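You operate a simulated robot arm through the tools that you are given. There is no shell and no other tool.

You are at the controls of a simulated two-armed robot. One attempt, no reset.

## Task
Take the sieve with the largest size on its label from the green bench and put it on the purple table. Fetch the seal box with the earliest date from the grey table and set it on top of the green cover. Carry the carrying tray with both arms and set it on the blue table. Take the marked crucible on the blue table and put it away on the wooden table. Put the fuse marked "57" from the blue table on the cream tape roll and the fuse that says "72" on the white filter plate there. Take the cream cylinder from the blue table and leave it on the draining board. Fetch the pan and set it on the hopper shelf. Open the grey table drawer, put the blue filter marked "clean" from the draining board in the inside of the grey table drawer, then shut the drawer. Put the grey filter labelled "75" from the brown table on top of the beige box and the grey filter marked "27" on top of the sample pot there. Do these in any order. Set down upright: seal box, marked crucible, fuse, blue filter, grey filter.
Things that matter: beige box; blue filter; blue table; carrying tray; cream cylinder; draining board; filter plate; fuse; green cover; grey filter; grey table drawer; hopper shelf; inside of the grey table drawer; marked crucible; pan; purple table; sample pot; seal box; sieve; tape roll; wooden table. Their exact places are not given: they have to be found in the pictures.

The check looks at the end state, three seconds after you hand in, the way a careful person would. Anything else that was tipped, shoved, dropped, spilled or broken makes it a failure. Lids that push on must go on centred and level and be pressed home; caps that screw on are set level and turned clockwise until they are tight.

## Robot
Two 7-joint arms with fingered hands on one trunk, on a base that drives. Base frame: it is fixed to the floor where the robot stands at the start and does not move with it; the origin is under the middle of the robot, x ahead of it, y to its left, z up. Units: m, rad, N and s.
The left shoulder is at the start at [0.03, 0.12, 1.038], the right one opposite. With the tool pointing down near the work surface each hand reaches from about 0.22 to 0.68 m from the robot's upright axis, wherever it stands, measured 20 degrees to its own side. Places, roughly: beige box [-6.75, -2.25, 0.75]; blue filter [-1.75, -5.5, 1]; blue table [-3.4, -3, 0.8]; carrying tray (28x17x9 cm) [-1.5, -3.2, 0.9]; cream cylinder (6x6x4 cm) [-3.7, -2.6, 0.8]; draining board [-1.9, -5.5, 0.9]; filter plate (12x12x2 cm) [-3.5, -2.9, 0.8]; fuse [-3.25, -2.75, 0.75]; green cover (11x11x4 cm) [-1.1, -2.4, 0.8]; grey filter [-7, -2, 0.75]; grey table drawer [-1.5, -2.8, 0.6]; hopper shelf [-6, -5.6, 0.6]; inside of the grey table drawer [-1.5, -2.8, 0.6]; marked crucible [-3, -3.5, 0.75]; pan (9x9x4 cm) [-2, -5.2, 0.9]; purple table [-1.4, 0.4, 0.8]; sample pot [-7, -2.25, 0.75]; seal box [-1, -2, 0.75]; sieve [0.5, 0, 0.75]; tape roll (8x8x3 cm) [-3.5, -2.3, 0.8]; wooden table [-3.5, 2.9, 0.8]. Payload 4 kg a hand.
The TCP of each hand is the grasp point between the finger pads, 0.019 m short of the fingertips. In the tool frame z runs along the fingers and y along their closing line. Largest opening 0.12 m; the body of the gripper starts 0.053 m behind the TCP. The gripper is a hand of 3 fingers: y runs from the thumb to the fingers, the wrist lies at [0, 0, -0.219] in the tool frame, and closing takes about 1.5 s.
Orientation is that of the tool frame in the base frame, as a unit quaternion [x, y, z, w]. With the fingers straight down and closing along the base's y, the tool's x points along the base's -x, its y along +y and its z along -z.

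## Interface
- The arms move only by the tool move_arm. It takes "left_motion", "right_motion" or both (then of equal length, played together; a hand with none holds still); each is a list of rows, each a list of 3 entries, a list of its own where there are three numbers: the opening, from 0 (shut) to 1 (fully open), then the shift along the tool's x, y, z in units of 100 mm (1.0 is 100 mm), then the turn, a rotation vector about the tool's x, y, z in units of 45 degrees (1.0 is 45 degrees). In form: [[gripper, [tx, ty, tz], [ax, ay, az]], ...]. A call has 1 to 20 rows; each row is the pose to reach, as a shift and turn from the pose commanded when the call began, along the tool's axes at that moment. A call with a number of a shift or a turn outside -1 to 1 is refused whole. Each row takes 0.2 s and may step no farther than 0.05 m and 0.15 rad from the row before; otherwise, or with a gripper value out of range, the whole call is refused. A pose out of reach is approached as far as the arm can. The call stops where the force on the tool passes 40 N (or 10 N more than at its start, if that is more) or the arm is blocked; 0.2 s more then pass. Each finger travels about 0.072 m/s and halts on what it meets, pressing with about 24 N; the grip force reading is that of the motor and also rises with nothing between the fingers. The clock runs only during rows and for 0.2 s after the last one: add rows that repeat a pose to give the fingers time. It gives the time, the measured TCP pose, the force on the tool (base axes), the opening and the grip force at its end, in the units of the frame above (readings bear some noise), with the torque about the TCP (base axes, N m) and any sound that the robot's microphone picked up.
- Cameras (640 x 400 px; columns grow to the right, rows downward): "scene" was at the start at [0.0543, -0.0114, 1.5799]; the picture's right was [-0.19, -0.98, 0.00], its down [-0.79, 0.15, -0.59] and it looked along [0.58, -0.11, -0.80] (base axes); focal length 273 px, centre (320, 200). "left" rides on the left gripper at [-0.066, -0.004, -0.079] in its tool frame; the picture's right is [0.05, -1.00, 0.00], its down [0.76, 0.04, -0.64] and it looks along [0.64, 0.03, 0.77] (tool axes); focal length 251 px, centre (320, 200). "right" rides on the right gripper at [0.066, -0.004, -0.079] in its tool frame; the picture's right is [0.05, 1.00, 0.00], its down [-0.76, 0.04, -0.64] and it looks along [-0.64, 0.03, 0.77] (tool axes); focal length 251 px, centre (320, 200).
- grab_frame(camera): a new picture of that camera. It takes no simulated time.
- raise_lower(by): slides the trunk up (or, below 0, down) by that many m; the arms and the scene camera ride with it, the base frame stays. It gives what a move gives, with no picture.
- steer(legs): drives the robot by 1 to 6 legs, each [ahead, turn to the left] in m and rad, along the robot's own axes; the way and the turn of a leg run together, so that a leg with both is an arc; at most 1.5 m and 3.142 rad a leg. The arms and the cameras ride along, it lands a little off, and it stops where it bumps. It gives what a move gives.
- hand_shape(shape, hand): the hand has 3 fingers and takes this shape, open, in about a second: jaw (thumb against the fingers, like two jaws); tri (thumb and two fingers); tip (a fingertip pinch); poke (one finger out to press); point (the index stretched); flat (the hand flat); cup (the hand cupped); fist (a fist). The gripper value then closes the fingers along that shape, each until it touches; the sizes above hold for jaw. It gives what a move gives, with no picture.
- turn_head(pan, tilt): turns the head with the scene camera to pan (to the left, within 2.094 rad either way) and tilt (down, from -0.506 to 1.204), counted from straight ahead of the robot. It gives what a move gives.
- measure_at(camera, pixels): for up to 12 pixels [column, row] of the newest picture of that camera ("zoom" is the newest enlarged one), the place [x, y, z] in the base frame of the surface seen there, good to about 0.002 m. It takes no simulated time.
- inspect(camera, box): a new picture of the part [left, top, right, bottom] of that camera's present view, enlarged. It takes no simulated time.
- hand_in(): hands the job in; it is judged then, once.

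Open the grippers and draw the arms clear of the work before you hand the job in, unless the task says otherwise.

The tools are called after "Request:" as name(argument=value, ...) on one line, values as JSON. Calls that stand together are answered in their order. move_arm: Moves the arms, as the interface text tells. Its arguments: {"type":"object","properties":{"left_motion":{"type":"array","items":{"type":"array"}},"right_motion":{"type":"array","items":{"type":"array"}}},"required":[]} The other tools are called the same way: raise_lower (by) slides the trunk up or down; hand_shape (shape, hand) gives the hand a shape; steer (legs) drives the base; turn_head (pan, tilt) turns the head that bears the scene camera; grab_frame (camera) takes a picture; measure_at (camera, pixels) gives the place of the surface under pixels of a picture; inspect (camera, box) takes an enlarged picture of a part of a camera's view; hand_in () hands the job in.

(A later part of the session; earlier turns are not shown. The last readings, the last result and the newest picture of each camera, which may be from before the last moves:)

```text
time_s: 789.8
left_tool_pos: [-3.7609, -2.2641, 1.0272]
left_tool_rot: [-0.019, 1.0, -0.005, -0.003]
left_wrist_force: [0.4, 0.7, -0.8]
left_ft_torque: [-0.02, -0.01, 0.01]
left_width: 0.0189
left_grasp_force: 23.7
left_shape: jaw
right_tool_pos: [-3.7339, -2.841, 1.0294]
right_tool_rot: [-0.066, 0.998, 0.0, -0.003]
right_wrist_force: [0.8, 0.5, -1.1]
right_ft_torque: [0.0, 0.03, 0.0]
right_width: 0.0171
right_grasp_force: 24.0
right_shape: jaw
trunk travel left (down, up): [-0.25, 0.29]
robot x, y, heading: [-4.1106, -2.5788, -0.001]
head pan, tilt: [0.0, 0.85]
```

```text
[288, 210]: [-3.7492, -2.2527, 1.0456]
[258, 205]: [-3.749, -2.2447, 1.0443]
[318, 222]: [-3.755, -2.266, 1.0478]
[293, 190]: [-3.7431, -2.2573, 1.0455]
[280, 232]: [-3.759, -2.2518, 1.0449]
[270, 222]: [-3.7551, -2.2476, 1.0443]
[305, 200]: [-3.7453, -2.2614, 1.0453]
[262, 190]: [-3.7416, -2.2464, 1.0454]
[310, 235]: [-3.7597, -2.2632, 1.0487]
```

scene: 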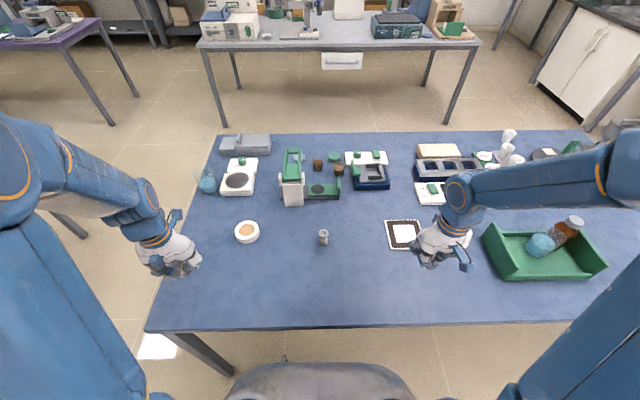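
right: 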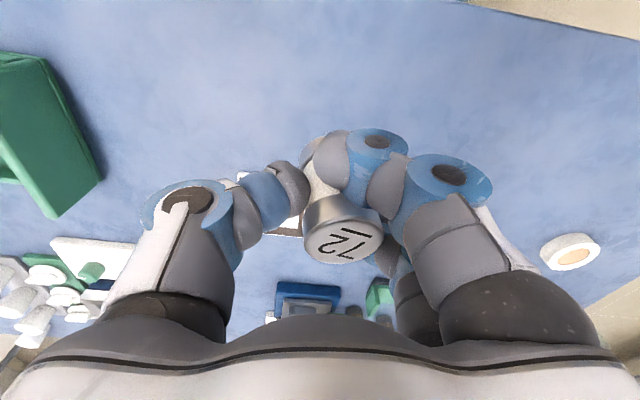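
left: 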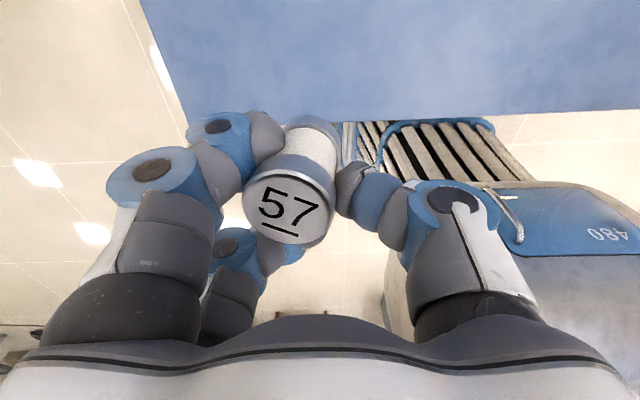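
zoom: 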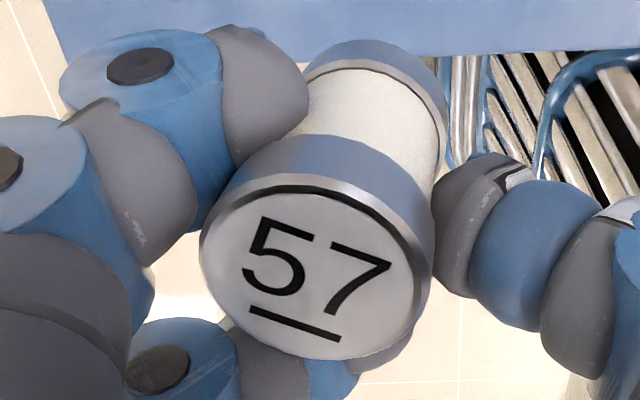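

Fuse 57 leans ~6° toward +y; I correct with a small roll of the hand and re-measure.

Request:
move_arm(left_motion=[[0, [0, 0, 0], [-0.06, 0, 0]], [0, [0, 0, 0], [-0.13, 0, 0]], [0, [0, 0, 0], [-0.13, 0, 0]]])

Request:
grab_frame(camera="left")

Request:
measure_at(camera="left", pixels=[[288, 210], [258, 205], [318, 222], [293, 190], [280, 232], [270, 222], [305, 200], [262, 190], [310, 235]])

```text
time_s: 790.6
left_tool_pos: [-3.7606, -2.2653, 1.0277]
left_tool_rot: [-0.02, 0.999, 0.048, -0.004]
left_wrist_force: [-0.3, -0.4, -0.2]
left_ft_torque: [-0.02, -0.03, 0.0]
left_width: 0.0186
left_grasp_force: 24.3
left_shape: jaw
right_tool_pos: [-3.7345, -2.8395, 1.029]
right_tool_rot: [-0.065, 0.998, 0.001, -0.004]
right_wrist_force: [0.6, -0.1, -0.8]
right_ft_torque: [-0.02, 0.0, -0.04]
right_width: 0.0171
right_grasp_force: 23.6
right_shape: jaw
trunk travel left (down, up): [-0.25, 0.29]
robot x, y, heading: [-4.1099, -2.5841, -0.001]
head pan, tilt: [0.0, 0.85]
```

```text
taken
```

left: 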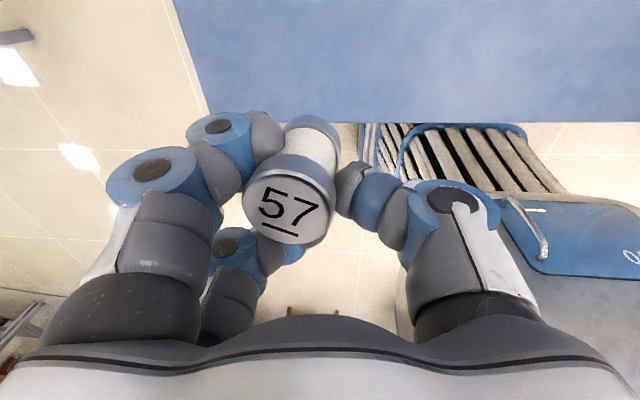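

```text
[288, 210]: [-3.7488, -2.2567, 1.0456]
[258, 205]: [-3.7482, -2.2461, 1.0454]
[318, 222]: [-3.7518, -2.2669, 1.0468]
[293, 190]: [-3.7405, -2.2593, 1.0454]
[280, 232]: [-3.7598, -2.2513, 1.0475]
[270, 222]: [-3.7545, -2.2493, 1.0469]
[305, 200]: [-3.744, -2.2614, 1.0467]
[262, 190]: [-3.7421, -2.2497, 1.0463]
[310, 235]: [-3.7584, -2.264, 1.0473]
```

Level now. The fuse centre is offset (+11,+9) mm from the tool point. I carry 57 above the tape roll in three steps.

Request:
move_arm(left_motion=[[0, [-0.2, -0.07, -0.01], [0, 0, 0]], [0, [-0.4, -0.14, -0.015], [0, 0, 0]], [0, [-0.6, -0.2, -0.02], [0, 0, 0]], [0, [-0.77, -0.263, -0.03], [0, 0, 0]]])

Request:
move_arm(left_motion=[[0, [-0.2, -0.07, -0.01], [0, 0, 0]], [0, [-0.4, -0.14, -0.015], [0, 0, 0]], [0, [-0.6, -0.2, -0.02], [0, 0, 0]], [0, [-0.77, -0.263, -0.03], [0, 0, 0]]])

Request:
move_arm(left_motion=[[0, [-0.2, -0.08, 0.2], [0, 0, 0]], [0, [-0.4, -0.16, 0.4], [0, 0, 0]], [0, [-0.6, -0.26, 0.6], [0, 0, 0]], [0, [-0.77, -0.35, 0.8], [0, 0, 0]]])

Request:
grab_frame(camera="left")

Request:
inspect(camera="scene", box=[190, 150, 310, 270])

```text
time_s: 791.6
left_tool_pos: [-3.6818, -2.2894, 1.0281]
left_tool_rot: [-0.019, 0.999, 0.048, -0.005]
left_wrist_force: [1.0, -0.1, -1.2]
left_ft_torque: [-0.04, 0.01, 0.03]
left_width: 0.0189
left_grasp_force: 23.7
left_shape: jaw
right_tool_pos: [-3.7348, -2.8403, 1.0287]
right_tool_rot: [-0.066, 0.998, 0.002, -0.002]
right_wrist_force: [-0.3, 0.3, -0.4]
right_ft_torque: [-0.01, 0.02, -0.03]
right_width: 0.0172
right_grasp_force: 23.9
right_shape: jaw
trunk travel left (down, up): [-0.25, 0.29]
robot x, y, heading: [-4.1144, -2.5815, 0.005]
head pan, tilt: [0.0, 0.85]
```

```text
time_s: 792.6
left_tool_pos: [-3.6042, -2.3127, 1.0292]
left_tool_rot: [-0.019, 0.999, 0.046, -0.005]
left_wrist_force: [-0.3, -0.4, -1.4]
left_ft_torque: [0.03, 0.02, 0.0]
left_width: 0.0187
left_grasp_force: 23.5
left_shape: jaw
right_tool_pos: [-3.7344, -2.841, 1.0293]
right_tool_rot: [-0.065, 0.998, 0.0, -0.003]
right_wrist_force: [-0.3, -0.6, -0.2]
right_ft_torque: [-0.01, 0.0, -0.02]
right_width: 0.0171
right_grasp_force: 23.9
right_shape: jaw
trunk travel left (down, up): [-0.25, 0.29]
robot x, y, heading: [-4.1129, -2.5775, 0.004]
head pan, tilt: [0.0, 0.85]
```

```text
time_s: 793.6
left_tool_pos: [-3.5268, -2.3363, 0.9444]
left_tool_rot: [-0.02, 0.999, 0.046, -0.004]
left_wrist_force: [-0.4, -0.1, -0.9]
left_ft_torque: [-0.02, -0.02, 0.02]
left_width: 0.019
left_grasp_force: 24.1
left_shape: jaw
right_tool_pos: [-3.7351, -2.8389, 1.028]
right_tool_rot: [-0.065, 0.998, 0.0, -0.003]
right_wrist_force: [0.2, 0.4, -0.7]
right_ft_torque: [-0.02, 0.02, 0.03]
right_width: 0.0175
right_grasp_force: 23.5
right_shape: jaw
trunk travel left (down, up): [-0.25, 0.29]
robot x, y, heading: [-4.1082, -2.579, -0.001]
head pan, tilt: [0.0, 0.85]
```

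```text
taken
```

left: 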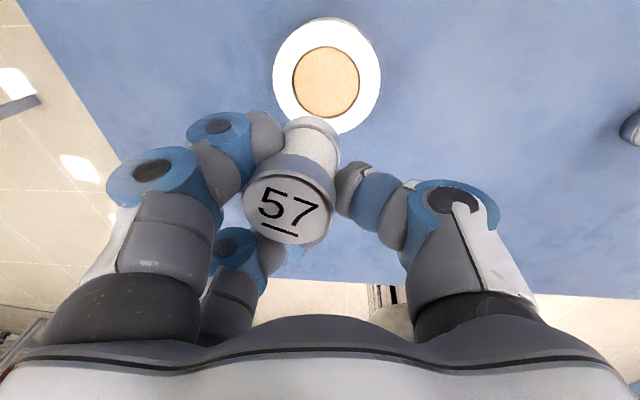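

```text
3.33 times, centred on (250, 210) of scene
```

zoom: 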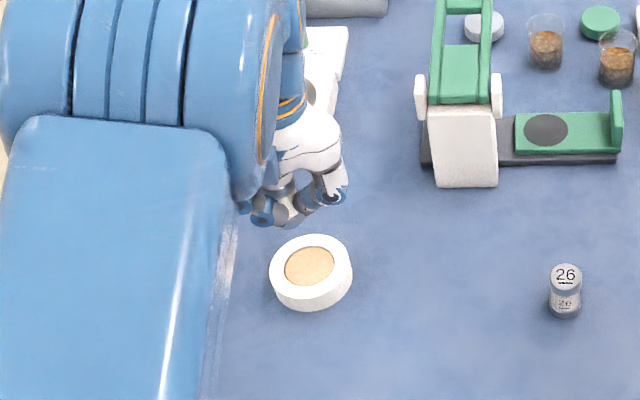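

Request:
measure_at(camera="left", pixels=[[326, 82], [294, 82], [358, 82], [326, 50], [326, 113], [288, 210], [258, 205], [318, 222], [293, 190], [280, 232]])

```text
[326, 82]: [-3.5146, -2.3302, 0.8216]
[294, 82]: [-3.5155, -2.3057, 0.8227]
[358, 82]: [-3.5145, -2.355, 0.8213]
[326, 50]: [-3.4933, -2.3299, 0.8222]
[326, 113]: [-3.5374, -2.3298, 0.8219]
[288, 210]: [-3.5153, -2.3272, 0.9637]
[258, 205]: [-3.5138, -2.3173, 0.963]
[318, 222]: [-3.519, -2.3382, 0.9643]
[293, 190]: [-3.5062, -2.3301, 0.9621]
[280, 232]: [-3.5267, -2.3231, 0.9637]
```

Fuse and core are aligned to ~3 mm. I lower 8 cm straight down with that correction.

Request:
move_arm(left_motion=[[0, [-0.01, -0.05, 0.2], [0, 0, 0]], [0, [-0.01, -0.07, 0.4], [0, 0, 0]], [0, [-0.01, -0.09, 0.6], [0, 0, 0]], [0, [-0.01, -0.107, 0.796], [0, 0, 0]], [0, [-0.01, -0.107, 0.796], [0, 0, 0]]])

Request:
grab_frame(camera="left")

Request:
inspect(camera="scene", box=[200, 180, 300, 270])

```text
time_s: 794.8
left_tool_pos: [-3.5267, -2.3419, 0.8639]
left_tool_rot: [-0.019, 0.999, 0.047, -0.004]
left_wrist_force: [-0.1, 0.6, 0.0]
left_ft_torque: [0.02, 0.04, 0.0]
left_width: 0.019
left_grasp_force: 24.3
left_shape: jaw
right_tool_pos: [-3.7338, -2.8412, 1.0279]
right_tool_rot: [-0.065, 0.998, 0.001, -0.003]
right_wrist_force: [-0.4, 0.2, -0.6]
right_ft_torque: [-0.04, -0.03, 0.0]
right_width: 0.0172
right_grasp_force: 24.4
right_shape: jaw
trunk travel left (down, up): [-0.25, 0.29]
robot x, y, heading: [-4.1113, -2.5813, 0.002]
head pan, tilt: [0.0, 0.85]
```

```text
taken
```

left: 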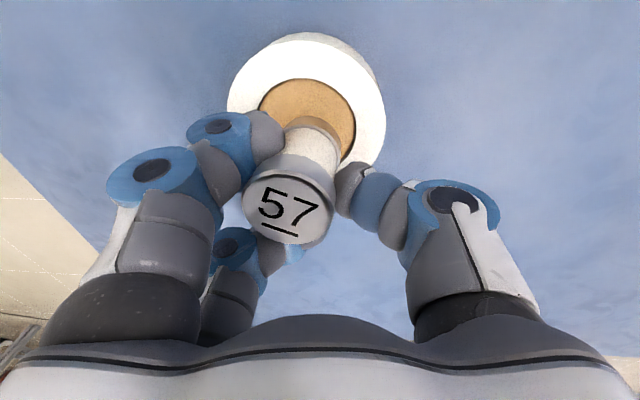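

```text
4.44 times, centred on (250, 225) of scene
```

zoom: 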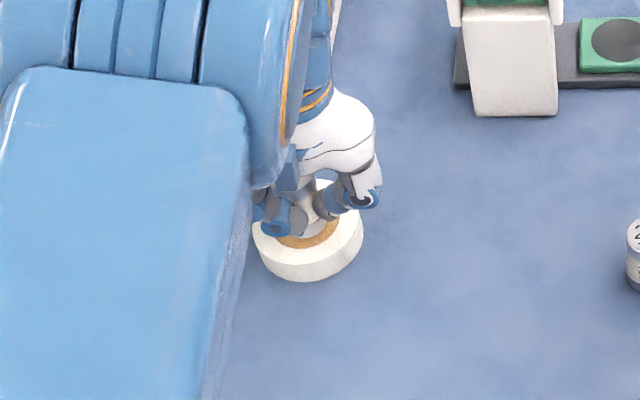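

Nearly there. I lower the last 5 mm in small steps.

Request:
move_arm(left_motion=[[0, [0, 0.01, 0.02], [0, 0, 0]], [0, [0, 0.015, 0.035], [0, 0, 0]], [0, [0, 0.015, 0.045], [0, 0, 0]], [0, [0, 0.015, 0.045], [0, 0, 0]]])

```text
time_s: 795.8
left_tool_pos: [-3.5273, -2.338, 0.8616]
left_tool_rot: [-0.019, 0.999, 0.048, -0.004]
left_wrist_force: [-0.9, 0.4, 4.3]
left_ft_torque: [0.06, -0.08, 0.05]
left_width: 0.0192
left_grasp_force: 23.8
left_shape: jaw
right_tool_pos: [-3.7364, -2.8409, 1.0293]
right_tool_rot: [-0.064, 0.998, 0.001, -0.003]
right_wrist_force: [0.1, -0.6, -0.5]
right_ft_torque: [0.01, 0.03, 0.03]
right_width: 0.0174
right_grasp_force: 24.0
right_shape: jaw
trunk travel left (down, up): [-0.25, 0.29]
robot x, y, heading: [-4.1097, -2.5811, 0.001]
head pan, tilt: [0.0, 0.85]
```

First contact (4 N). I press 1.5 mm more so that it seats flat, then open.

Request:
move_arm(left_motion=[[0, [0, 0, 0.01], [0, 0, 0]], [0, [0, 0, 0.018], [0, 0, 0]], [0, [0, 0, 0.018], [0, 0, 0]]])

Request:
measure_at(camera="left", pixels=[[288, 210]])

Request:
grab_frame(camera="left")

Request:
measure_at(camera="left", pixels=[[288, 210], [258, 205], [318, 222], [293, 190], [280, 232], [305, 85], [240, 100], [370, 110]])

```text
time_s: 796.6
left_tool_pos: [-3.5272, -2.3389, 0.8605]
left_tool_rot: [-0.019, 0.999, 0.047, -0.003]
left_wrist_force: [-3.4, -1.4, 13.3]
left_ft_torque: [0.19, -0.17, 0.04]
left_width: 0.0195
left_grasp_force: 23.9
left_shape: jaw
right_tool_pos: [-3.7353, -2.8399, 1.0291]
right_tool_rot: [-0.065, 0.998, 0.0, -0.003]
right_wrist_force: [0.1, -0.7, -0.9]
right_ft_torque: [-0.02, -0.01, 0.0]
right_width: 0.0174
right_grasp_force: 24.1
right_shape: jaw
trunk travel left (down, up): [-0.25, 0.29]
robot x, y, heading: [-4.1101, -2.576, 0.005]
head pan, tilt: [0.0, 0.85]
```

```text
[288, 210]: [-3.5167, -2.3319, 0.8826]
```

```text
taken
```

left: 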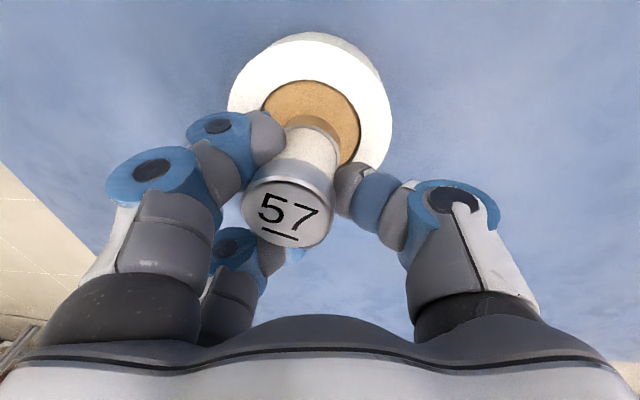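

```text
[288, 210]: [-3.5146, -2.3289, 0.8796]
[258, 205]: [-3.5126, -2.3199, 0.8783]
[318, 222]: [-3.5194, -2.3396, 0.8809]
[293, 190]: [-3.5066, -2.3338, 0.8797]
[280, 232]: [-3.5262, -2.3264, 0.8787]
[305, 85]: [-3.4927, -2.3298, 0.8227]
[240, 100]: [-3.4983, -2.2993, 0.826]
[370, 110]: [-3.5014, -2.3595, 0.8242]
```

Fuse 57 is centred on the core and nearly flat. I open slowly.

Request:
move_arm(left_motion=[[0.1, [0, 0, 0], [0, 0, 0]], [0.2, [0, 0, 0], [0, 0, 0]], [0.25, [0, 0, 0], [0, 0, 0]], [0.3, [0, 0, 0], [0, 0, 0]], [0.4, [0, 0, 0], [0, 0, 0]], [0.5, [0, 0, 0], [0, 0, 0]], [0.5, [0, 0, 0], [0, 0, 0]]])

Request:
grab_frame(camera="left")

```text
time_s: 798.2
left_tool_pos: [-3.5274, -2.337, 0.858]
left_tool_rot: [-0.019, 0.999, 0.047, -0.005]
left_wrist_force: [-0.9, -0.5, 0.0]
left_ft_torque: [0.01, 0.03, 0.01]
left_width: 0.0595
left_grasp_force: 0.0
left_shape: jaw
right_tool_pos: [-3.7346, -2.8404, 1.0293]
right_tool_rot: [-0.065, 0.998, 0.001, -0.003]
right_wrist_force: [-0.4, -0.3, -1.4]
right_ft_torque: [0.0, 0.04, -0.03]
right_width: 0.0169
right_grasp_force: 23.9
right_shape: jaw
trunk travel left (down, up): [-0.25, 0.29]
robot x, y, heading: [-4.1112, -2.5787, 0.001]
head pan, tilt: [0.0, 0.85]
```

```text
taken
```

left: 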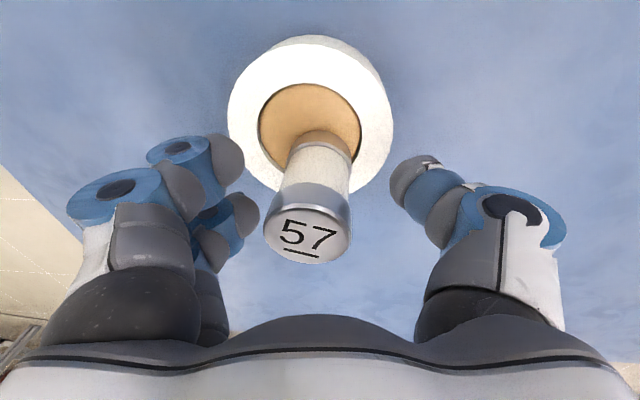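

It stands on the roll. I lift straight up and check.

Request:
move_arm(left_motion=[[0.5, [0, 0.02, -0.2], [0, 0, 0]], [0.5, [0, 0.045, -0.45], [0, 0, 0]], [0.5, [0, 0.07, -0.7], [0, 0, 0]], [0.5, [0, 0.096, -0.995], [0, 0, 0]]])

Request:
move_arm(left_motion=[[0.7, [0.2, 0.1, -0.2], [0.04, 0, 0]], [0.9, [0.5, 0.2, -0.4], [0.08, 0, 0]], [1, [0.8, 0.3, -0.4], [0.13, 0, 0]], [1, [1.0, 0.3, -0.4], [0.13, 0, 0]]])

Request:
grab_frame(camera="scene")

Request:
inspect(camera="scene", box=[200, 170, 300, 260])

Request:
grab_frame(camera="left")

```text
time_s: 799.2
left_tool_pos: [-3.5264, -2.3377, 0.959]
left_tool_rot: [-0.019, 0.999, 0.046, -0.004]
left_wrist_force: [0.6, 0.3, 0.1]
left_ft_torque: [0.01, 0.02, 0.05]
left_width: 0.0595
left_grasp_force: 0.2
left_shape: jaw
right_tool_pos: [-3.7351, -2.8406, 1.0291]
right_tool_rot: [-0.066, 0.998, 0.002, -0.002]
right_wrist_force: [0.6, -0.1, -0.4]
right_ft_torque: [0.04, 0.0, -0.04]
right_width: 0.0173
right_grasp_force: 24.2
right_shape: jaw
trunk travel left (down, up): [-0.25, 0.29]
robot x, y, heading: [-4.1102, -2.5808, 0.0]
head pan, tilt: [0.0, 0.85]
```

```text
time_s: 800.2
left_tool_pos: [-3.6271, -2.3159, 1.0016]
left_tool_rot: [-0.019, 1.0, -0.004, -0.003]
left_wrist_force: [-0.6, -0.5, -0.3]
left_ft_torque: [0.03, -0.01, 0.02]
left_width: 0.1202
left_grasp_force: 0.1
left_shape: jaw
right_tool_pos: [-3.7353, -2.8404, 1.0292]
right_tool_rot: [-0.066, 0.998, 0.001, -0.003]
right_wrist_force: [-0.4, 0.4, -0.6]
right_ft_torque: [0.0, 0.03, 0.02]
right_width: 0.0172
right_grasp_force: 24.1
right_shape: jaw
trunk travel left (down, up): [-0.25, 0.29]
robot x, y, heading: [-4.1125, -2.5805, 0.006]
head pan, tilt: [0.0, 0.85]
```

```text
taken
```

scene: 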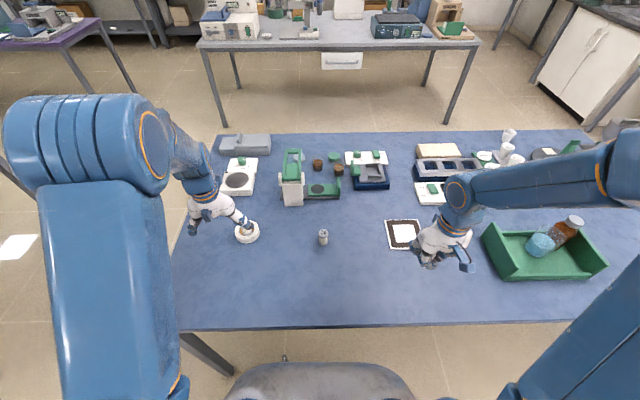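

```text
4.44 times, centred on (250, 215) of scene
```

zoom: 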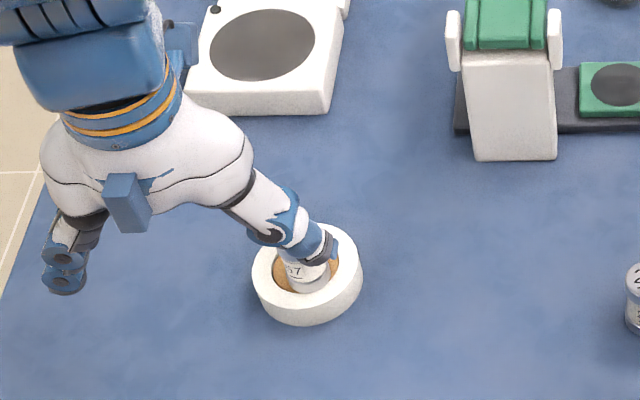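

```text
taken
```

left: 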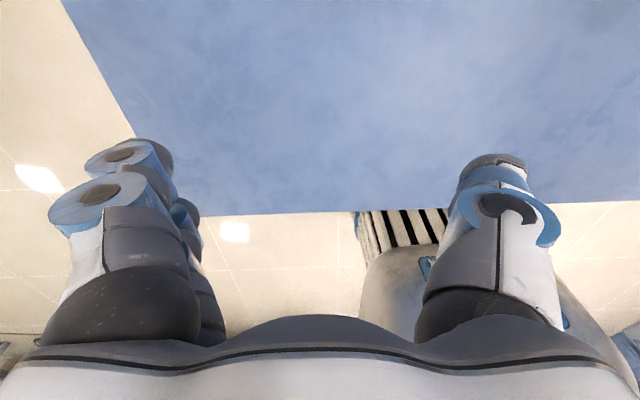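

57 stands on the tape roll. Now 72: I carry it over the filter plate.

Request:
move_arm(right_motion=[[0.12, [-0.2, -0.07, 0], [0, 0, 0]], [0.12, [-0.4, -0.14, 0], [0, 0, 0]], [0.12, [-0.67, -0.225, 0], [0, 0, 0]]])

Request:
move_arm(right_motion=[[0.12, [-0.2, -0.07, 0], [0, 0, 0]], [0.12, [-0.4, -0.14, 0], [0, 0, 0]], [0.12, [-0.67, -0.225, 0], [0, 0, 0]]])

Request:
move_arm(right_motion=[[0.12, [-0.2, -0.07, 0.2], [0, 0, 0]], [0.12, [-0.4, -0.14, 0.4], [0, 0, 0]], [0.12, [-0.667, -0.225, 0.6], [0, 0, 0]], [0.12, [-0.667, -0.225, 0.8], [0, 0, 0]]])

Request:
grab_frame(camera="right")

Request:
measure_at(camera="right", pixels=[[342, 238], [318, 240], [368, 236], [344, 224], [340, 252], [310, 230], [376, 232]])

```text
time_s: 801.0
left_tool_pos: [-3.6263, -2.3148, 1.001]
left_tool_rot: [-0.019, 1.0, -0.004, -0.005]
left_wrist_force: [0.8, 0.8, -0.8]
left_ft_torque: [0.01, 0.0, -0.02]
left_width: 0.1198
left_grasp_force: 0.0
left_shape: jaw
right_tool_pos: [-3.6627, -2.8543, 1.0285]
right_tool_rot: [-0.065, 0.998, 0.001, -0.003]
right_wrist_force: [0.2, 0.0, -0.2]
right_ft_torque: [0.03, 0.0, 0.0]
right_width: 0.0135
right_grasp_force: 24.2
right_shape: jaw
trunk travel left (down, up): [-0.25, 0.29]
robot x, y, heading: [-4.1116, -2.5791, 0.004]
head pan, tilt: [0.0, 0.85]
```

```text
time_s: 801.8
left_tool_pos: [-3.6248, -2.3159, 1.0008]
left_tool_rot: [-0.019, 1.0, -0.005, -0.004]
left_wrist_force: [-0.1, 1.3, -0.6]
left_ft_torque: [-0.01, 0.03, 0.04]
left_width: 0.1198
left_grasp_force: 0.1
left_shape: jaw
right_tool_pos: [-3.5959, -2.8661, 1.0262]
right_tool_rot: [-0.065, 0.998, 0.001, -0.003]
right_wrist_force: [-0.5, -0.3, -0.8]
right_ft_torque: [0.0, 0.01, -0.01]
right_width: 0.0135
right_grasp_force: 24.4
right_shape: jaw
trunk travel left (down, up): [-0.25, 0.29]
robot x, y, heading: [-4.1137, -2.5769, 0.004]
head pan, tilt: [0.0, 0.85]
```

```text
time_s: 802.8
left_tool_pos: [-3.6273, -2.3145, 1.0024]
left_tool_rot: [-0.019, 1.0, -0.005, -0.004]
left_wrist_force: [0.1, -0.7, 0.2]
left_ft_torque: [0.01, -0.05, 0.01]
left_width: 0.12
left_grasp_force: 0.1
left_shape: jaw
right_tool_pos: [-3.528, -2.8806, 0.9478]
right_tool_rot: [-0.064, 0.998, 0.001, -0.003]
right_wrist_force: [-0.5, 0.1, -0.9]
right_ft_torque: [-0.02, 0.02, 0.01]
right_width: 0.0135
right_grasp_force: 23.9
right_shape: jaw
trunk travel left (down, up): [-0.25, 0.29]
robot x, y, heading: [-4.1131, -2.5804, 0.001]
head pan, tilt: [0.0, 0.85]
```

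```text
taken
```

right: 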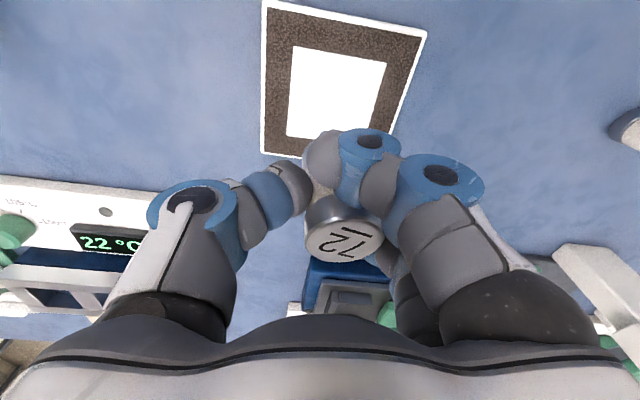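

```text
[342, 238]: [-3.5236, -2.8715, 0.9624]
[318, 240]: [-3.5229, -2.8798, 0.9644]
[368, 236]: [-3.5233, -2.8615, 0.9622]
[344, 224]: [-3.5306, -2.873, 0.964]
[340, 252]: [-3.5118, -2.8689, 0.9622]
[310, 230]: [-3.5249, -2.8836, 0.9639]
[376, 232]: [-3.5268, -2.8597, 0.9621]
```

Fuse 72 is over the plate centre but leans ~6° and the fingers have closed a little more. I correct the lean with a small roll.

Request:
move_arm(right_motion=[[0.11, [0, 0, 0], [-0.06, 0, 0]], [0.11, [0, 0, 0], [-0.12, 0, 0]], [0.11, [0, 0, 0], [-0.12, 0, 0]]])

Request:
grab_frame(camera="right")

Request:
measure_at(camera="right", pixels=[[342, 238], [318, 240], [368, 236], [344, 224], [340, 252], [310, 230], [376, 232], [335, 60], [300, 130], [370, 135]])

```text
time_s: 803.6
left_tool_pos: [-3.6268, -2.3158, 1.0015]
left_tool_rot: [-0.019, 1.0, -0.004, -0.003]
left_wrist_force: [-0.1, 0.5, -0.1]
left_ft_torque: [-0.02, 0.02, 0.0]
left_width: 0.1198
left_grasp_force: 0.0
left_shape: jaw
right_tool_pos: [-3.5268, -2.88, 0.9467]
right_tool_rot: [-0.064, 0.997, 0.049, -0.006]
right_wrist_force: [-0.5, -0.8, -1.5]
right_ft_torque: [-0.01, -0.04, 0.01]
right_width: 0.0138
right_grasp_force: 0.1
right_shape: jaw
trunk travel left (down, up): [-0.25, 0.29]
robot x, y, heading: [-4.1112, -2.5778, 0.002]
head pan, tilt: [0.0, 0.85]
```

```text
taken
```

right: 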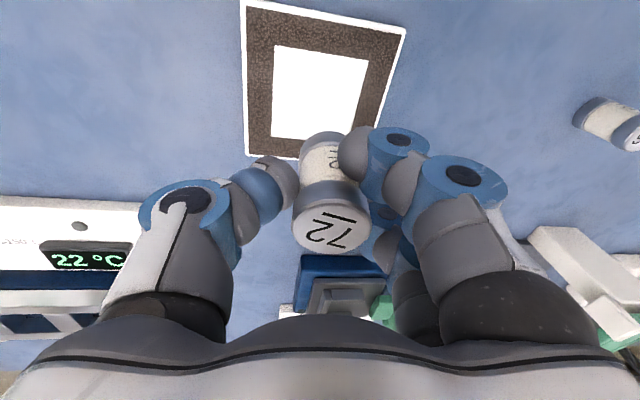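

```text
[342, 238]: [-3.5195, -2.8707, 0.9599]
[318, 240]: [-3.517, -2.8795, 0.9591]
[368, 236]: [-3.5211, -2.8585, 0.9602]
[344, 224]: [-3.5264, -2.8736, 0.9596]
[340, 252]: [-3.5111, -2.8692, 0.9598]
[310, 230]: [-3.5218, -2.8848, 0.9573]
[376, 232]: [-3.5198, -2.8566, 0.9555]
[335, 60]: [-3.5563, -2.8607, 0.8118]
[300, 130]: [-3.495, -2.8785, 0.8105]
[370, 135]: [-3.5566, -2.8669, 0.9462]
```

The grip reads no force – too loose. I close firmly again at once.

Request:
move_arm(right_motion=[[0, [0, 0, 0], [0, 0, 0]], [0, [0, 0, 0], [0, 0, 0]]])

Request:
grab_frame(camera="right")

Request:
measure_at(camera="right", pixels=[[332, 235], [308, 237], [358, 233], [334, 222], [330, 248], [325, 145]])

```text
time_s: 804.2
left_tool_pos: [-3.6271, -2.3151, 1.0028]
left_tool_rot: [-0.02, 1.0, -0.005, -0.004]
left_wrist_force: [-0.3, -0.6, 0.1]
left_ft_torque: [0.0, 0.0, 0.0]
left_width: 0.1199
left_grasp_force: 0.0
left_shape: jaw
right_tool_pos: [-3.5272, -2.8813, 0.9481]
right_tool_rot: [-0.065, 0.997, 0.048, -0.006]
right_wrist_force: [-0.4, -0.6, -0.6]
right_ft_torque: [0.0, 0.02, -0.01]
right_width: 0.0112
right_grasp_force: 23.9
right_shape: jaw
trunk travel left (down, up): [-0.25, 0.29]
robot x, y, heading: [-4.1113, -2.5753, 0.001]
head pan, tilt: [0.0, 0.85]
```

```text
taken
```

right: 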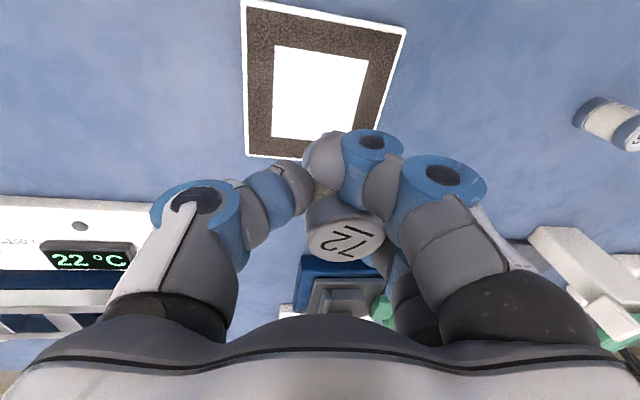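

```text
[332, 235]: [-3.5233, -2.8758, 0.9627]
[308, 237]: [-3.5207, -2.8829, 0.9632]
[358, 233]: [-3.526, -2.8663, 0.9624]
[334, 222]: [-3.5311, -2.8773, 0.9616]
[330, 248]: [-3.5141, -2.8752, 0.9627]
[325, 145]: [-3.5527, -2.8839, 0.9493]
```

Firm again. I lower straight down right away, 9 cm.

Request:
move_arm(right_motion=[[0, [0, -0.025, 0.25], [0, 0, 0]], [0, [0, -0.05, 0.5], [0, 0, 0]], [0, [0, -0.07, 0.72], [0, 0, 0]], [0, [0, -0.087, 0.89], [0, 0, 0]]])

Request:
grab_frame(camera="right")

Request:
measure_at(camera="right", pixels=[[345, 237], [318, 240], [372, 235], [347, 222], [343, 252], [330, 90], [290, 120]])

```text
time_s: 805.2
left_tool_pos: [-3.6268, -2.3161, 1.0019]
left_tool_rot: [-0.019, 1.0, -0.004, -0.003]
left_wrist_force: [0.7, -0.5, 0.8]
left_ft_torque: [-0.01, 0.01, 0.04]
left_width: 0.1199
left_grasp_force: 0.1
left_shape: jaw
right_tool_pos: [-3.5277, -2.8812, 0.857]
right_tool_rot: [-0.066, 0.997, 0.048, -0.006]
right_wrist_force: [0.1, -0.8, -0.6]
right_ft_torque: [0.0, 0.02, -0.01]
right_width: 0.0114
right_grasp_force: 24.6
right_shape: jaw
trunk travel left (down, up): [-0.25, 0.29]
robot x, y, heading: [-4.1084, -2.5775, 0.003]
head pan, tilt: [0.0, 0.85]
```

```text
taken
```

right: 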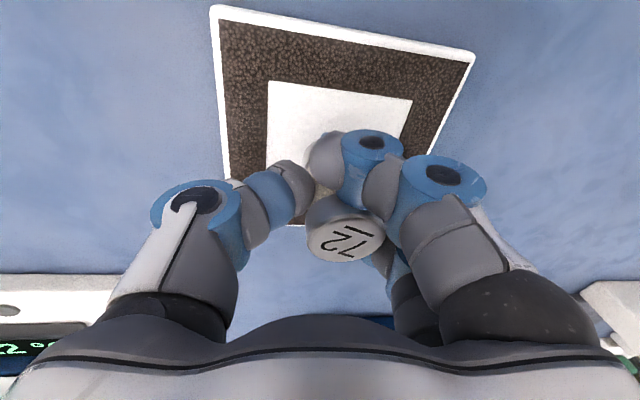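

```text
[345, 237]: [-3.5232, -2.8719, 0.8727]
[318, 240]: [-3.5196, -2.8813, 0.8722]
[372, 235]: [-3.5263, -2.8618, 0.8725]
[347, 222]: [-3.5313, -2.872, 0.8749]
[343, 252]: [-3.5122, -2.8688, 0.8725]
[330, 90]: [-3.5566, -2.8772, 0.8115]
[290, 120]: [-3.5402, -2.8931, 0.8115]
```

5 mm to go and level. I lower in small steps.

Request:
move_arm(right_motion=[[0, [0, -0.002, 0.02], [0, 0, 0]], [0, [0, -0.004, 0.04], [0, 0, 0]], [0, [0, -0.005, 0.05], [0, 0, 0]], [0, [0, -0.005, 0.05], [0, 0, 0]]])

```text
time_s: 806.2
left_tool_pos: [-3.6271, -2.3149, 1.0022]
left_tool_rot: [-0.019, 1.0, -0.004, -0.004]
left_wrist_force: [1.0, 0.1, 0.6]
left_ft_torque: [0.01, -0.01, -0.02]
left_width: 0.1198
left_grasp_force: 0.1
left_shape: jaw
right_tool_pos: [-3.5281, -2.8802, 0.8521]
right_tool_rot: [-0.065, 0.997, 0.048, -0.006]
right_wrist_force: [-0.1, 0.1, -1.1]
right_ft_torque: [0.04, 0.03, 0.03]
right_width: 0.0113
right_grasp_force: 23.8
right_shape: jaw
trunk travel left (down, up): [-0.25, 0.29]
robot x, y, heading: [-4.1093, -2.5807, -0.001]
head pan, tilt: [0.0, 0.85]
```

Request:
move_arm(right_motion=[[0, [0, 0, 0.012], [0, 0, 0]], [0, [0, 0, 0.024], [0, 0, 0]], [0, [0, 0, 0.03], [0, 0, 0]], [0, [0, 0, 0.03], [0, 0, 0]]])

Request:
inspect(camera="scene", box=[370, 190, 450, 260])

```text
time_s: 807.2
left_tool_pos: [-3.6279, -2.3143, 1.0017]
left_tool_rot: [-0.019, 1.0, -0.004, -0.003]
left_wrist_force: [-0.6, 0.0, -0.5]
left_ft_torque: [0.02, -0.03, 0.01]
left_width: 0.1199
left_grasp_force: 0.0
left_shape: jaw
right_tool_pos: [-3.5284, -2.8812, 0.8501]
right_tool_rot: [-0.066, 0.997, 0.048, -0.005]
right_wrist_force: [-1.2, -0.7, 7.6]
right_ft_torque: [0.12, -0.1, 0.03]
right_width: 0.0112
right_grasp_force: 23.4
right_shape: jaw
trunk travel left (down, up): [-0.25, 0.29]
robot x, y, heading: [-4.1136, -2.5818, 0.001]
head pan, tilt: [0.0, 0.85]
```

```text
5.71 times, centred on (410, 225) of scene
```

zoom: 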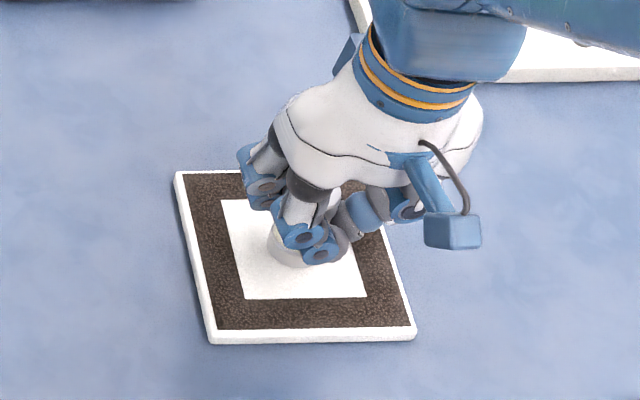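

Contact (8 N). I open slowly.

Request:
move_arm(right_motion=[[0.12, [0, 0, 0], [0, 0, 0]], [0.16, [0, 0, 0], [0, 0, 0]], [0.2, [0, 0, 0], [0, 0, 0]], [0.27, [0, 0, 0], [0, 0, 0]], [0.35, [0, 0, 0], [0, 0, 0]], [0.45, [0, 0, 0], [0, 0, 0]], [0.5, [0, 0, 0], [0, 0, 0]], [0.5, [0, 0, 0], [0, 0, 0]]])

Request:
grab_frame(camera="right")

```text
time_s: 809.0
left_tool_pos: [-3.6266, -2.3145, 1.0011]
left_tool_rot: [-0.018, 1.0, -0.005, -0.003]
left_wrist_force: [0.1, -0.4, 0.5]
left_ft_torque: [-0.03, 0.01, -0.02]
left_width: 0.1198
left_grasp_force: 0.1
left_shape: jaw
right_tool_pos: [-3.5287, -2.8807, 0.8516]
right_tool_rot: [-0.066, 0.997, 0.048, -0.005]
right_wrist_force: [0.1, 0.5, -0.6]
right_ft_torque: [-0.04, -0.01, 0.04]
right_width: 0.0595
right_grasp_force: 0.0
right_shape: jaw
trunk travel left (down, up): [-0.25, 0.29]
robot x, y, heading: [-4.1137, -2.5792, -0.001]
head pan, tilt: [0.0, 0.85]
```

```text
taken
```

right: 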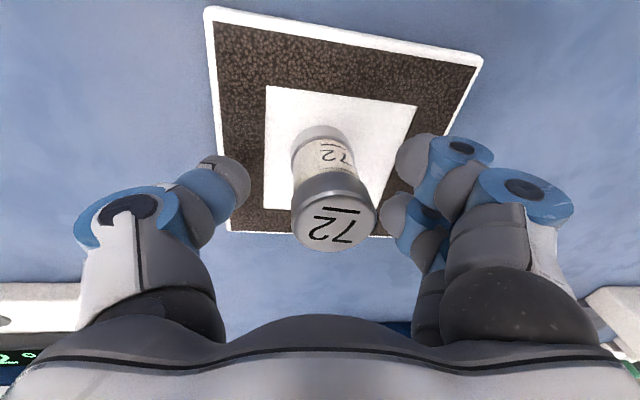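

"72" stands upright on the plate's white centre. I lift the hand straight up and clear.

Request:
move_arm(right_motion=[[0.5, [0, 0.02, -0.2], [0, 0, 0]], [0.5, [0, 0.045, -0.45], [0, 0, 0]], [0.5, [0, 0.07, -0.7], [0, 0, 0]], [0.5, [0, 0.096, -0.995], [0, 0, 0]]])

Request:
move_arm(right_motion=[[0.7, [0.2, -0.1, -0.3], [0.04, 0, 0]], [0.9, [0.5, -0.2, -0.6], [0.08, 0, 0]], [1, [0.8, -0.3, -0.8], [0.12, 0, 0]], [1, [1.0, -0.3, -0.8], [0.12, 0, 0]]], left_motion=[[1, [0.2, 0, -0.2], [0, 0, 0]], [1, [0.5, 0, -0.3], [0, 0, 0]], [1, [0.8, 0, -0.3], [0, 0, 0]], [1, [1.0, 0, -0.3], [0, 0, 0]]])

Request:
steer(legs=[[-0.35, 0]])

Request:
grab_frame(camera="scene")

Request:
inspect(camera="scene", box=[220, 130, 440, 230])

```text
time_s: 810.0
left_tool_pos: [-3.6277, -2.3151, 1.0021]
left_tool_rot: [-0.019, 1.0, -0.004, -0.004]
left_wrist_force: [-0.8, 0.0, 0.0]
left_ft_torque: [0.01, -0.03, 0.0]
left_width: 0.1198
left_grasp_force: 0.1
left_shape: jaw
right_tool_pos: [-3.5276, -2.8794, 0.9501]
right_tool_rot: [-0.066, 0.997, 0.048, -0.006]
right_wrist_force: [-0.1, -0.9, 0.4]
right_ft_torque: [0.0, 0.04, -0.01]
right_width: 0.0595
right_grasp_force: 0.0
right_shape: jaw
trunk travel left (down, up): [-0.25, 0.29]
robot x, y, heading: [-4.1116, -2.5784, 0.007]
head pan, tilt: [0.0, 0.85]
```

```text
time_s: 811.0
left_tool_pos: [-3.7278, -2.3199, 1.0316]
left_tool_rot: [-0.02, 1.0, -0.004, -0.004]
left_wrist_force: [0.4, 0.5, 0.6]
left_ft_torque: [-0.01, 0.0, -0.01]
left_width: 0.1198
left_grasp_force: 0.0
left_shape: jaw
right_tool_pos: [-3.6222, -2.9317, 1.029]
right_tool_rot: [-0.064, 0.998, 0.001, -0.003]
right_wrist_force: [-0.1, -0.5, 0.1]
right_ft_torque: [0.01, 0.03, -0.02]
right_width: 0.1202
right_grasp_force: 0.0
right_shape: jaw
trunk travel left (down, up): [-0.25, 0.29]
robot x, y, heading: [-4.1138, -2.58, -0.005]
head pan, tilt: [0.0, 0.85]
```

```text
time_s: 813.3
left_tool_pos: [-4.0804, -2.3202, 1.033]
left_tool_rot: [-0.019, 1.0, -0.004, -0.003]
left_wrist_force: [-0.1, 0.3, -0.2]
left_ft_torque: [-0.01, 0.01, 0.0]
left_width: 0.12
left_grasp_force: 0.1
left_shape: jaw
right_tool_pos: [-3.9776, -2.9325, 1.0285]
right_tool_rot: [-0.065, 0.998, 0.001, -0.003]
right_wrist_force: [0.5, 0.4, -1.0]
right_ft_torque: [0.02, 0.0, 0.01]
right_width: 0.1198
right_grasp_force: 0.2
right_shape: jaw
trunk travel left (down, up): [-0.25, 0.29]
robot x, y, heading: [-4.4645, -2.5801, 0.001]
head pan, tilt: [0.0, 0.85]
```

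```text
taken
```

scene: 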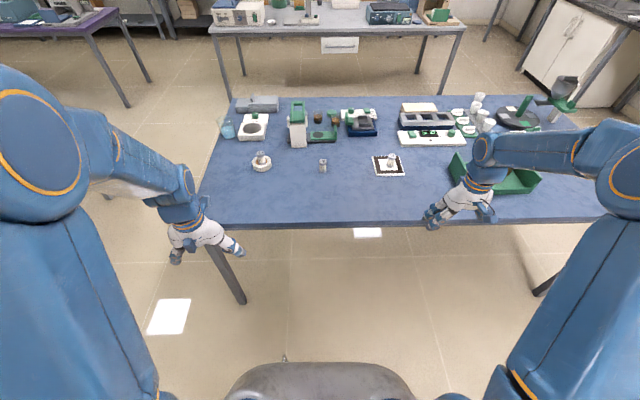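

```text
2.91 times, centred on (330, 180) of scene
```

zoom: 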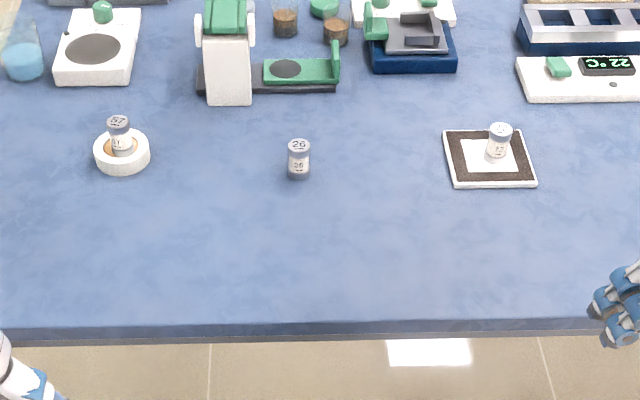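

Both fuses are in place. Last item: the marked crucible on the table's east side. I go back around the north end.

Request:
steer(legs=[[0, 0.75]])

Request:
steer(legs=[[0, 0.75]])

Request:
steer(legs=[[0, 0.08]])

Request:
steer(legs=[[1.1, 0]])

Request:
steer(legs=[[0, -0.75]])

Request:
steer(legs=[[0, -0.75]])

```text
time_s: 815.7
left_tool_pos: [-4.3514, -2.1262, 1.0299]
left_tool_rot: [-0.376, 0.927, -0.006, -0.001]
left_wrist_force: [-0.3, 0.1, 0.0]
left_ft_torque: [-0.03, -0.04, 0.01]
left_width: 0.12
left_grasp_force: 0.0
left_shape: jaw
right_tool_pos: [-3.8646, -2.5137, 1.0279]
right_tool_rot: [-0.416, 0.909, -0.002, -0.003]
right_wrist_force: [-0.6, 0.6, 0.5]
right_ft_torque: [-0.06, -0.02, 0.02]
right_width: 0.1201
right_grasp_force: 0.0
right_shape: jaw
trunk travel left (down, up): [-0.25, 0.29]
robot x, y, heading: [-4.4297, -2.6183, 0.758]
head pan, tilt: [0.0, 0.85]
stopped in leg 1: the robot was blocked; the commanded pose is now the measured one
```

```text
time_s: 818.1
left_tool_pos: [-4.6956, -2.1929, 1.0311]
left_tool_rot: [-0.678, 0.735, -0.007, 0.002]
left_wrist_force: [-0.7, 0.8, -0.2]
left_ft_torque: [-0.01, -0.04, -0.02]
left_width: 0.1197
left_grasp_force: 0.1
left_shape: jaw
right_tool_pos: [-4.0758, -2.16, 1.0288]
right_tool_rot: [0.711, -0.703, 0.004, 0.0]
right_wrist_force: [-0.8, 0.0, -0.4]
right_ft_torque: [0.01, -0.05, 0.0]
right_width: 0.1198
right_grasp_force: 0.0
right_shape: jaw
trunk travel left (down, up): [-0.25, 0.29]
robot x, y, heading: [-4.3724, -2.6216, 1.5]
head pan, tilt: [0.0, 0.85]
stopped in leg 1: the robot was blocked; the commanded pose is now the measured one
```

```text
time_s: 819.0
left_tool_pos: [-4.7275, -2.2222, 1.0319]
left_tool_rot: [-0.707, 0.707, -0.007, 0.001]
left_wrist_force: [-0.2, -0.1, -0.6]
left_ft_torque: [0.0, 0.01, 0.0]
left_width: 0.1201
left_grasp_force: 0.1
left_shape: jaw
right_tool_pos: [-4.1102, -2.1407, 1.0284]
right_tool_rot: [0.738, -0.675, 0.003, 0.002]
right_wrist_force: [-0.2, -0.9, 0.2]
right_ft_torque: [0.0, -0.02, 0.04]
right_width: 0.1198
right_grasp_force: 0.1
right_shape: jaw
trunk travel left (down, up): [-0.25, 0.29]
robot x, y, heading: [-4.3673, -2.6244, 1.578]
head pan, tilt: [0.0, 0.85]
```

```text
time_s: 824.6
left_tool_pos: [-4.7309, -1.1155, 1.0319]
left_tool_rot: [-0.705, 0.709, -0.006, 0.002]
left_wrist_force: [-0.2, -0.4, -0.5]
left_ft_torque: [0.0, -0.02, -0.01]
left_width: 0.1201
left_grasp_force: 0.1
left_shape: jaw
right_tool_pos: [-4.1151, -1.0363, 1.0265]
right_tool_rot: [0.736, -0.677, 0.002, 0.003]
right_wrist_force: [-0.2, -0.7, 0.2]
right_ft_torque: [-0.01, 0.0, 0.03]
right_width: 0.1199
right_grasp_force: 0.0
right_shape: jaw
trunk travel left (down, up): [-0.25, 0.29]
robot x, y, heading: [-4.3716, -1.5139, 1.578]
head pan, tilt: [0.0, 0.85]
```

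```text
time_s: 827.1
left_tool_pos: [-4.3671, -0.9801, 1.0325]
left_tool_rot: [-0.404, 0.915, -0.005, -0.002]
left_wrist_force: [-0.6, 0.0, 0.1]
left_ft_torque: [0.05, 0.01, 0.03]
left_width: 0.1198
left_grasp_force: 0.1
left_shape: jaw
right_tool_pos: [-3.8575, -1.3354, 1.0279]
right_tool_rot: [-0.445, 0.896, 0.001, -0.004]
right_wrist_force: [0.6, -0.1, -0.6]
right_ft_torque: [-0.01, -0.02, -0.02]
right_width: 0.1202
right_grasp_force: 0.0
right_shape: jaw
trunk travel left (down, up): [-0.25, 0.29]
robot x, y, heading: [-4.4148, -1.4774, 0.823]
head pan, tilt: [0.0, 0.85]
stopped in leg 1: the robot was blocked; the commanded pose is now the measured one
```

```text
time_s: 829.6
left_tool_pos: [-4.0371, -1.1396, 1.0327]
left_tool_rot: [-0.049, 0.999, -0.003, -0.003]
left_wrist_force: [0.6, -0.4, 0.4]
left_ft_torque: [-0.05, 0.03, -0.02]
left_width: 0.12
left_grasp_force: 0.1
left_shape: jaw
right_tool_pos: [-3.8946, -1.7444, 1.0274]
right_tool_rot: [-0.093, 0.996, 0.001, -0.002]
right_wrist_force: [-0.4, -0.7, -0.5]
right_ft_torque: [0.05, -0.02, 0.04]
right_width: 0.1199
right_grasp_force: 0.1
right_shape: jaw
trunk travel left (down, up): [-0.25, 0.29]
robot x, y, heading: [-4.4134, -1.4246, 0.062]
head pan, tilt: [0.0, 0.85]
stopped in leg 1: the robot was blocked; the commanded pose is now the measured one
```

I correct the heading and drive east through the passage.

Request:
steer(legs=[[0, -0.12]])

Request:
steer(legs=[[1.1, 0]])

Request:
steer(legs=[[0.95, 0]])

Request:
steer(legs=[[0, -0.75]])

Request:
steer(legs=[[0, -0.75]])

```text
time_s: 830.5
left_tool_pos: [-4.0051, -1.1844, 1.0336]
left_tool_rot: [0.011, 1.0, -0.005, -0.004]
left_wrist_force: [0.3, -0.3, 0.0]
left_ft_torque: [-0.01, -0.01, -0.02]
left_width: 0.1199
left_grasp_force: 0.1
left_shape: jaw
right_tool_pos: [-3.9389, -1.8021, 1.0287]
right_tool_rot: [-0.033, 0.999, 0.001, -0.003]
right_wrist_force: [0.3, -0.9, 0.9]
right_ft_torque: [-0.02, 0.02, 0.01]
right_width: 0.1202
right_grasp_force: 0.0
right_shape: jaw
trunk travel left (down, up): [-0.25, 0.29]
robot x, y, heading: [-4.4127, -1.4164, -0.06]
head pan, tilt: [0.0, 0.85]
```

```text
time_s: 836.2
left_tool_pos: [-2.9055, -1.2486, 1.0319]
left_tool_rot: [0.013, 1.0, -0.004, -0.004]
left_wrist_force: [0.1, -0.5, -0.9]
left_ft_torque: [0.0, 0.03, 0.0]
left_width: 0.1199
left_grasp_force: 0.1
left_shape: jaw
right_tool_pos: [-2.8406, -1.8681, 1.0283]
right_tool_rot: [-0.032, 0.999, 0.001, -0.003]
right_wrist_force: [-0.2, -0.1, -0.9]
right_ft_torque: [-0.03, 0.02, 0.0]
right_width: 0.12
right_grasp_force: 0.1
right_shape: jaw
trunk travel left (down, up): [-0.25, 0.29]
robot x, y, heading: [-3.3137, -1.4757, -0.059]
head pan, tilt: [0.0, 0.85]
```

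```text
time_s: 841.1
left_tool_pos: [-1.9588, -1.3001, 1.0325]
left_tool_rot: [0.011, 1.0, -0.004, -0.003]
left_wrist_force: [-0.2, 0.3, 0.0]
left_ft_torque: [-0.04, 0.0, -0.03]
left_width: 0.12
left_grasp_force: 0.1
left_shape: jaw
right_tool_pos: [-1.8895, -1.9172, 1.0279]
right_tool_rot: [-0.033, 0.999, 0.001, -0.004]
right_wrist_force: [-0.4, -1.3, -0.9]
right_ft_torque: [0.01, 0.0, -0.01]
right_width: 0.1202
right_grasp_force: 0.1
right_shape: jaw
trunk travel left (down, up): [-0.25, 0.29]
robot x, y, heading: [-2.3659, -1.5314, -0.053]
head pan, tilt: [0.0, 0.85]
```

```text
time_s: 843.6
left_tool_pos: [-1.9086, -1.6331, 1.0324]
left_tool_rot: [0.366, 0.93, -0.002, -0.005]
left_wrist_force: [0.7, -1.8, 0.6]
left_ft_torque: [0.04, 0.02, 0.03]
left_width: 0.1201
left_grasp_force: 0.0
left_shape: jaw
right_tool_pos: [-2.2689, -2.139, 1.0272]
right_tool_rot: [0.324, 0.946, 0.001, -0.002]
right_wrist_force: [-1.1, 1.1, 0.3]
right_ft_torque: [0.05, -0.01, -0.02]
right_width: 0.1198
right_grasp_force: 0.0
right_shape: jaw
trunk travel left (down, up): [-0.25, 0.29]
robot x, y, heading: [-2.3266, -1.4915, -0.804]
head pan, tilt: [0.0, 0.85]
stopped in leg 1: the robot was blocked; the commanded pose is now the measured one
```

```text
time_s: 845.7
left_tool_pos: [-2.0781, -1.8659, 1.0322]
left_tool_rot: [0.647, 0.763, 0.0, -0.006]
left_wrist_force: [0.6, -0.5, 0.3]
left_ft_torque: [0.02, 0.0, 0.01]
left_width: 0.1196
left_grasp_force: 0.0
left_shape: jaw
right_tool_pos: [-2.6736, -2.0429, 1.0269]
right_tool_rot: [0.613, 0.79, 0.003, -0.001]
right_wrist_force: [0.3, -0.4, -0.1]
right_ft_torque: [-0.04, -0.05, 0.0]
right_width: 0.1199
right_grasp_force: 0.1
right_shape: jaw
trunk travel left (down, up): [-0.25, 0.29]
robot x, y, heading: [-2.2765, -1.4876, -1.493]
head pan, tilt: [0.0, 0.85]
stopped in leg 1: the robot was blocked; the commanded pose is now the measured one
```

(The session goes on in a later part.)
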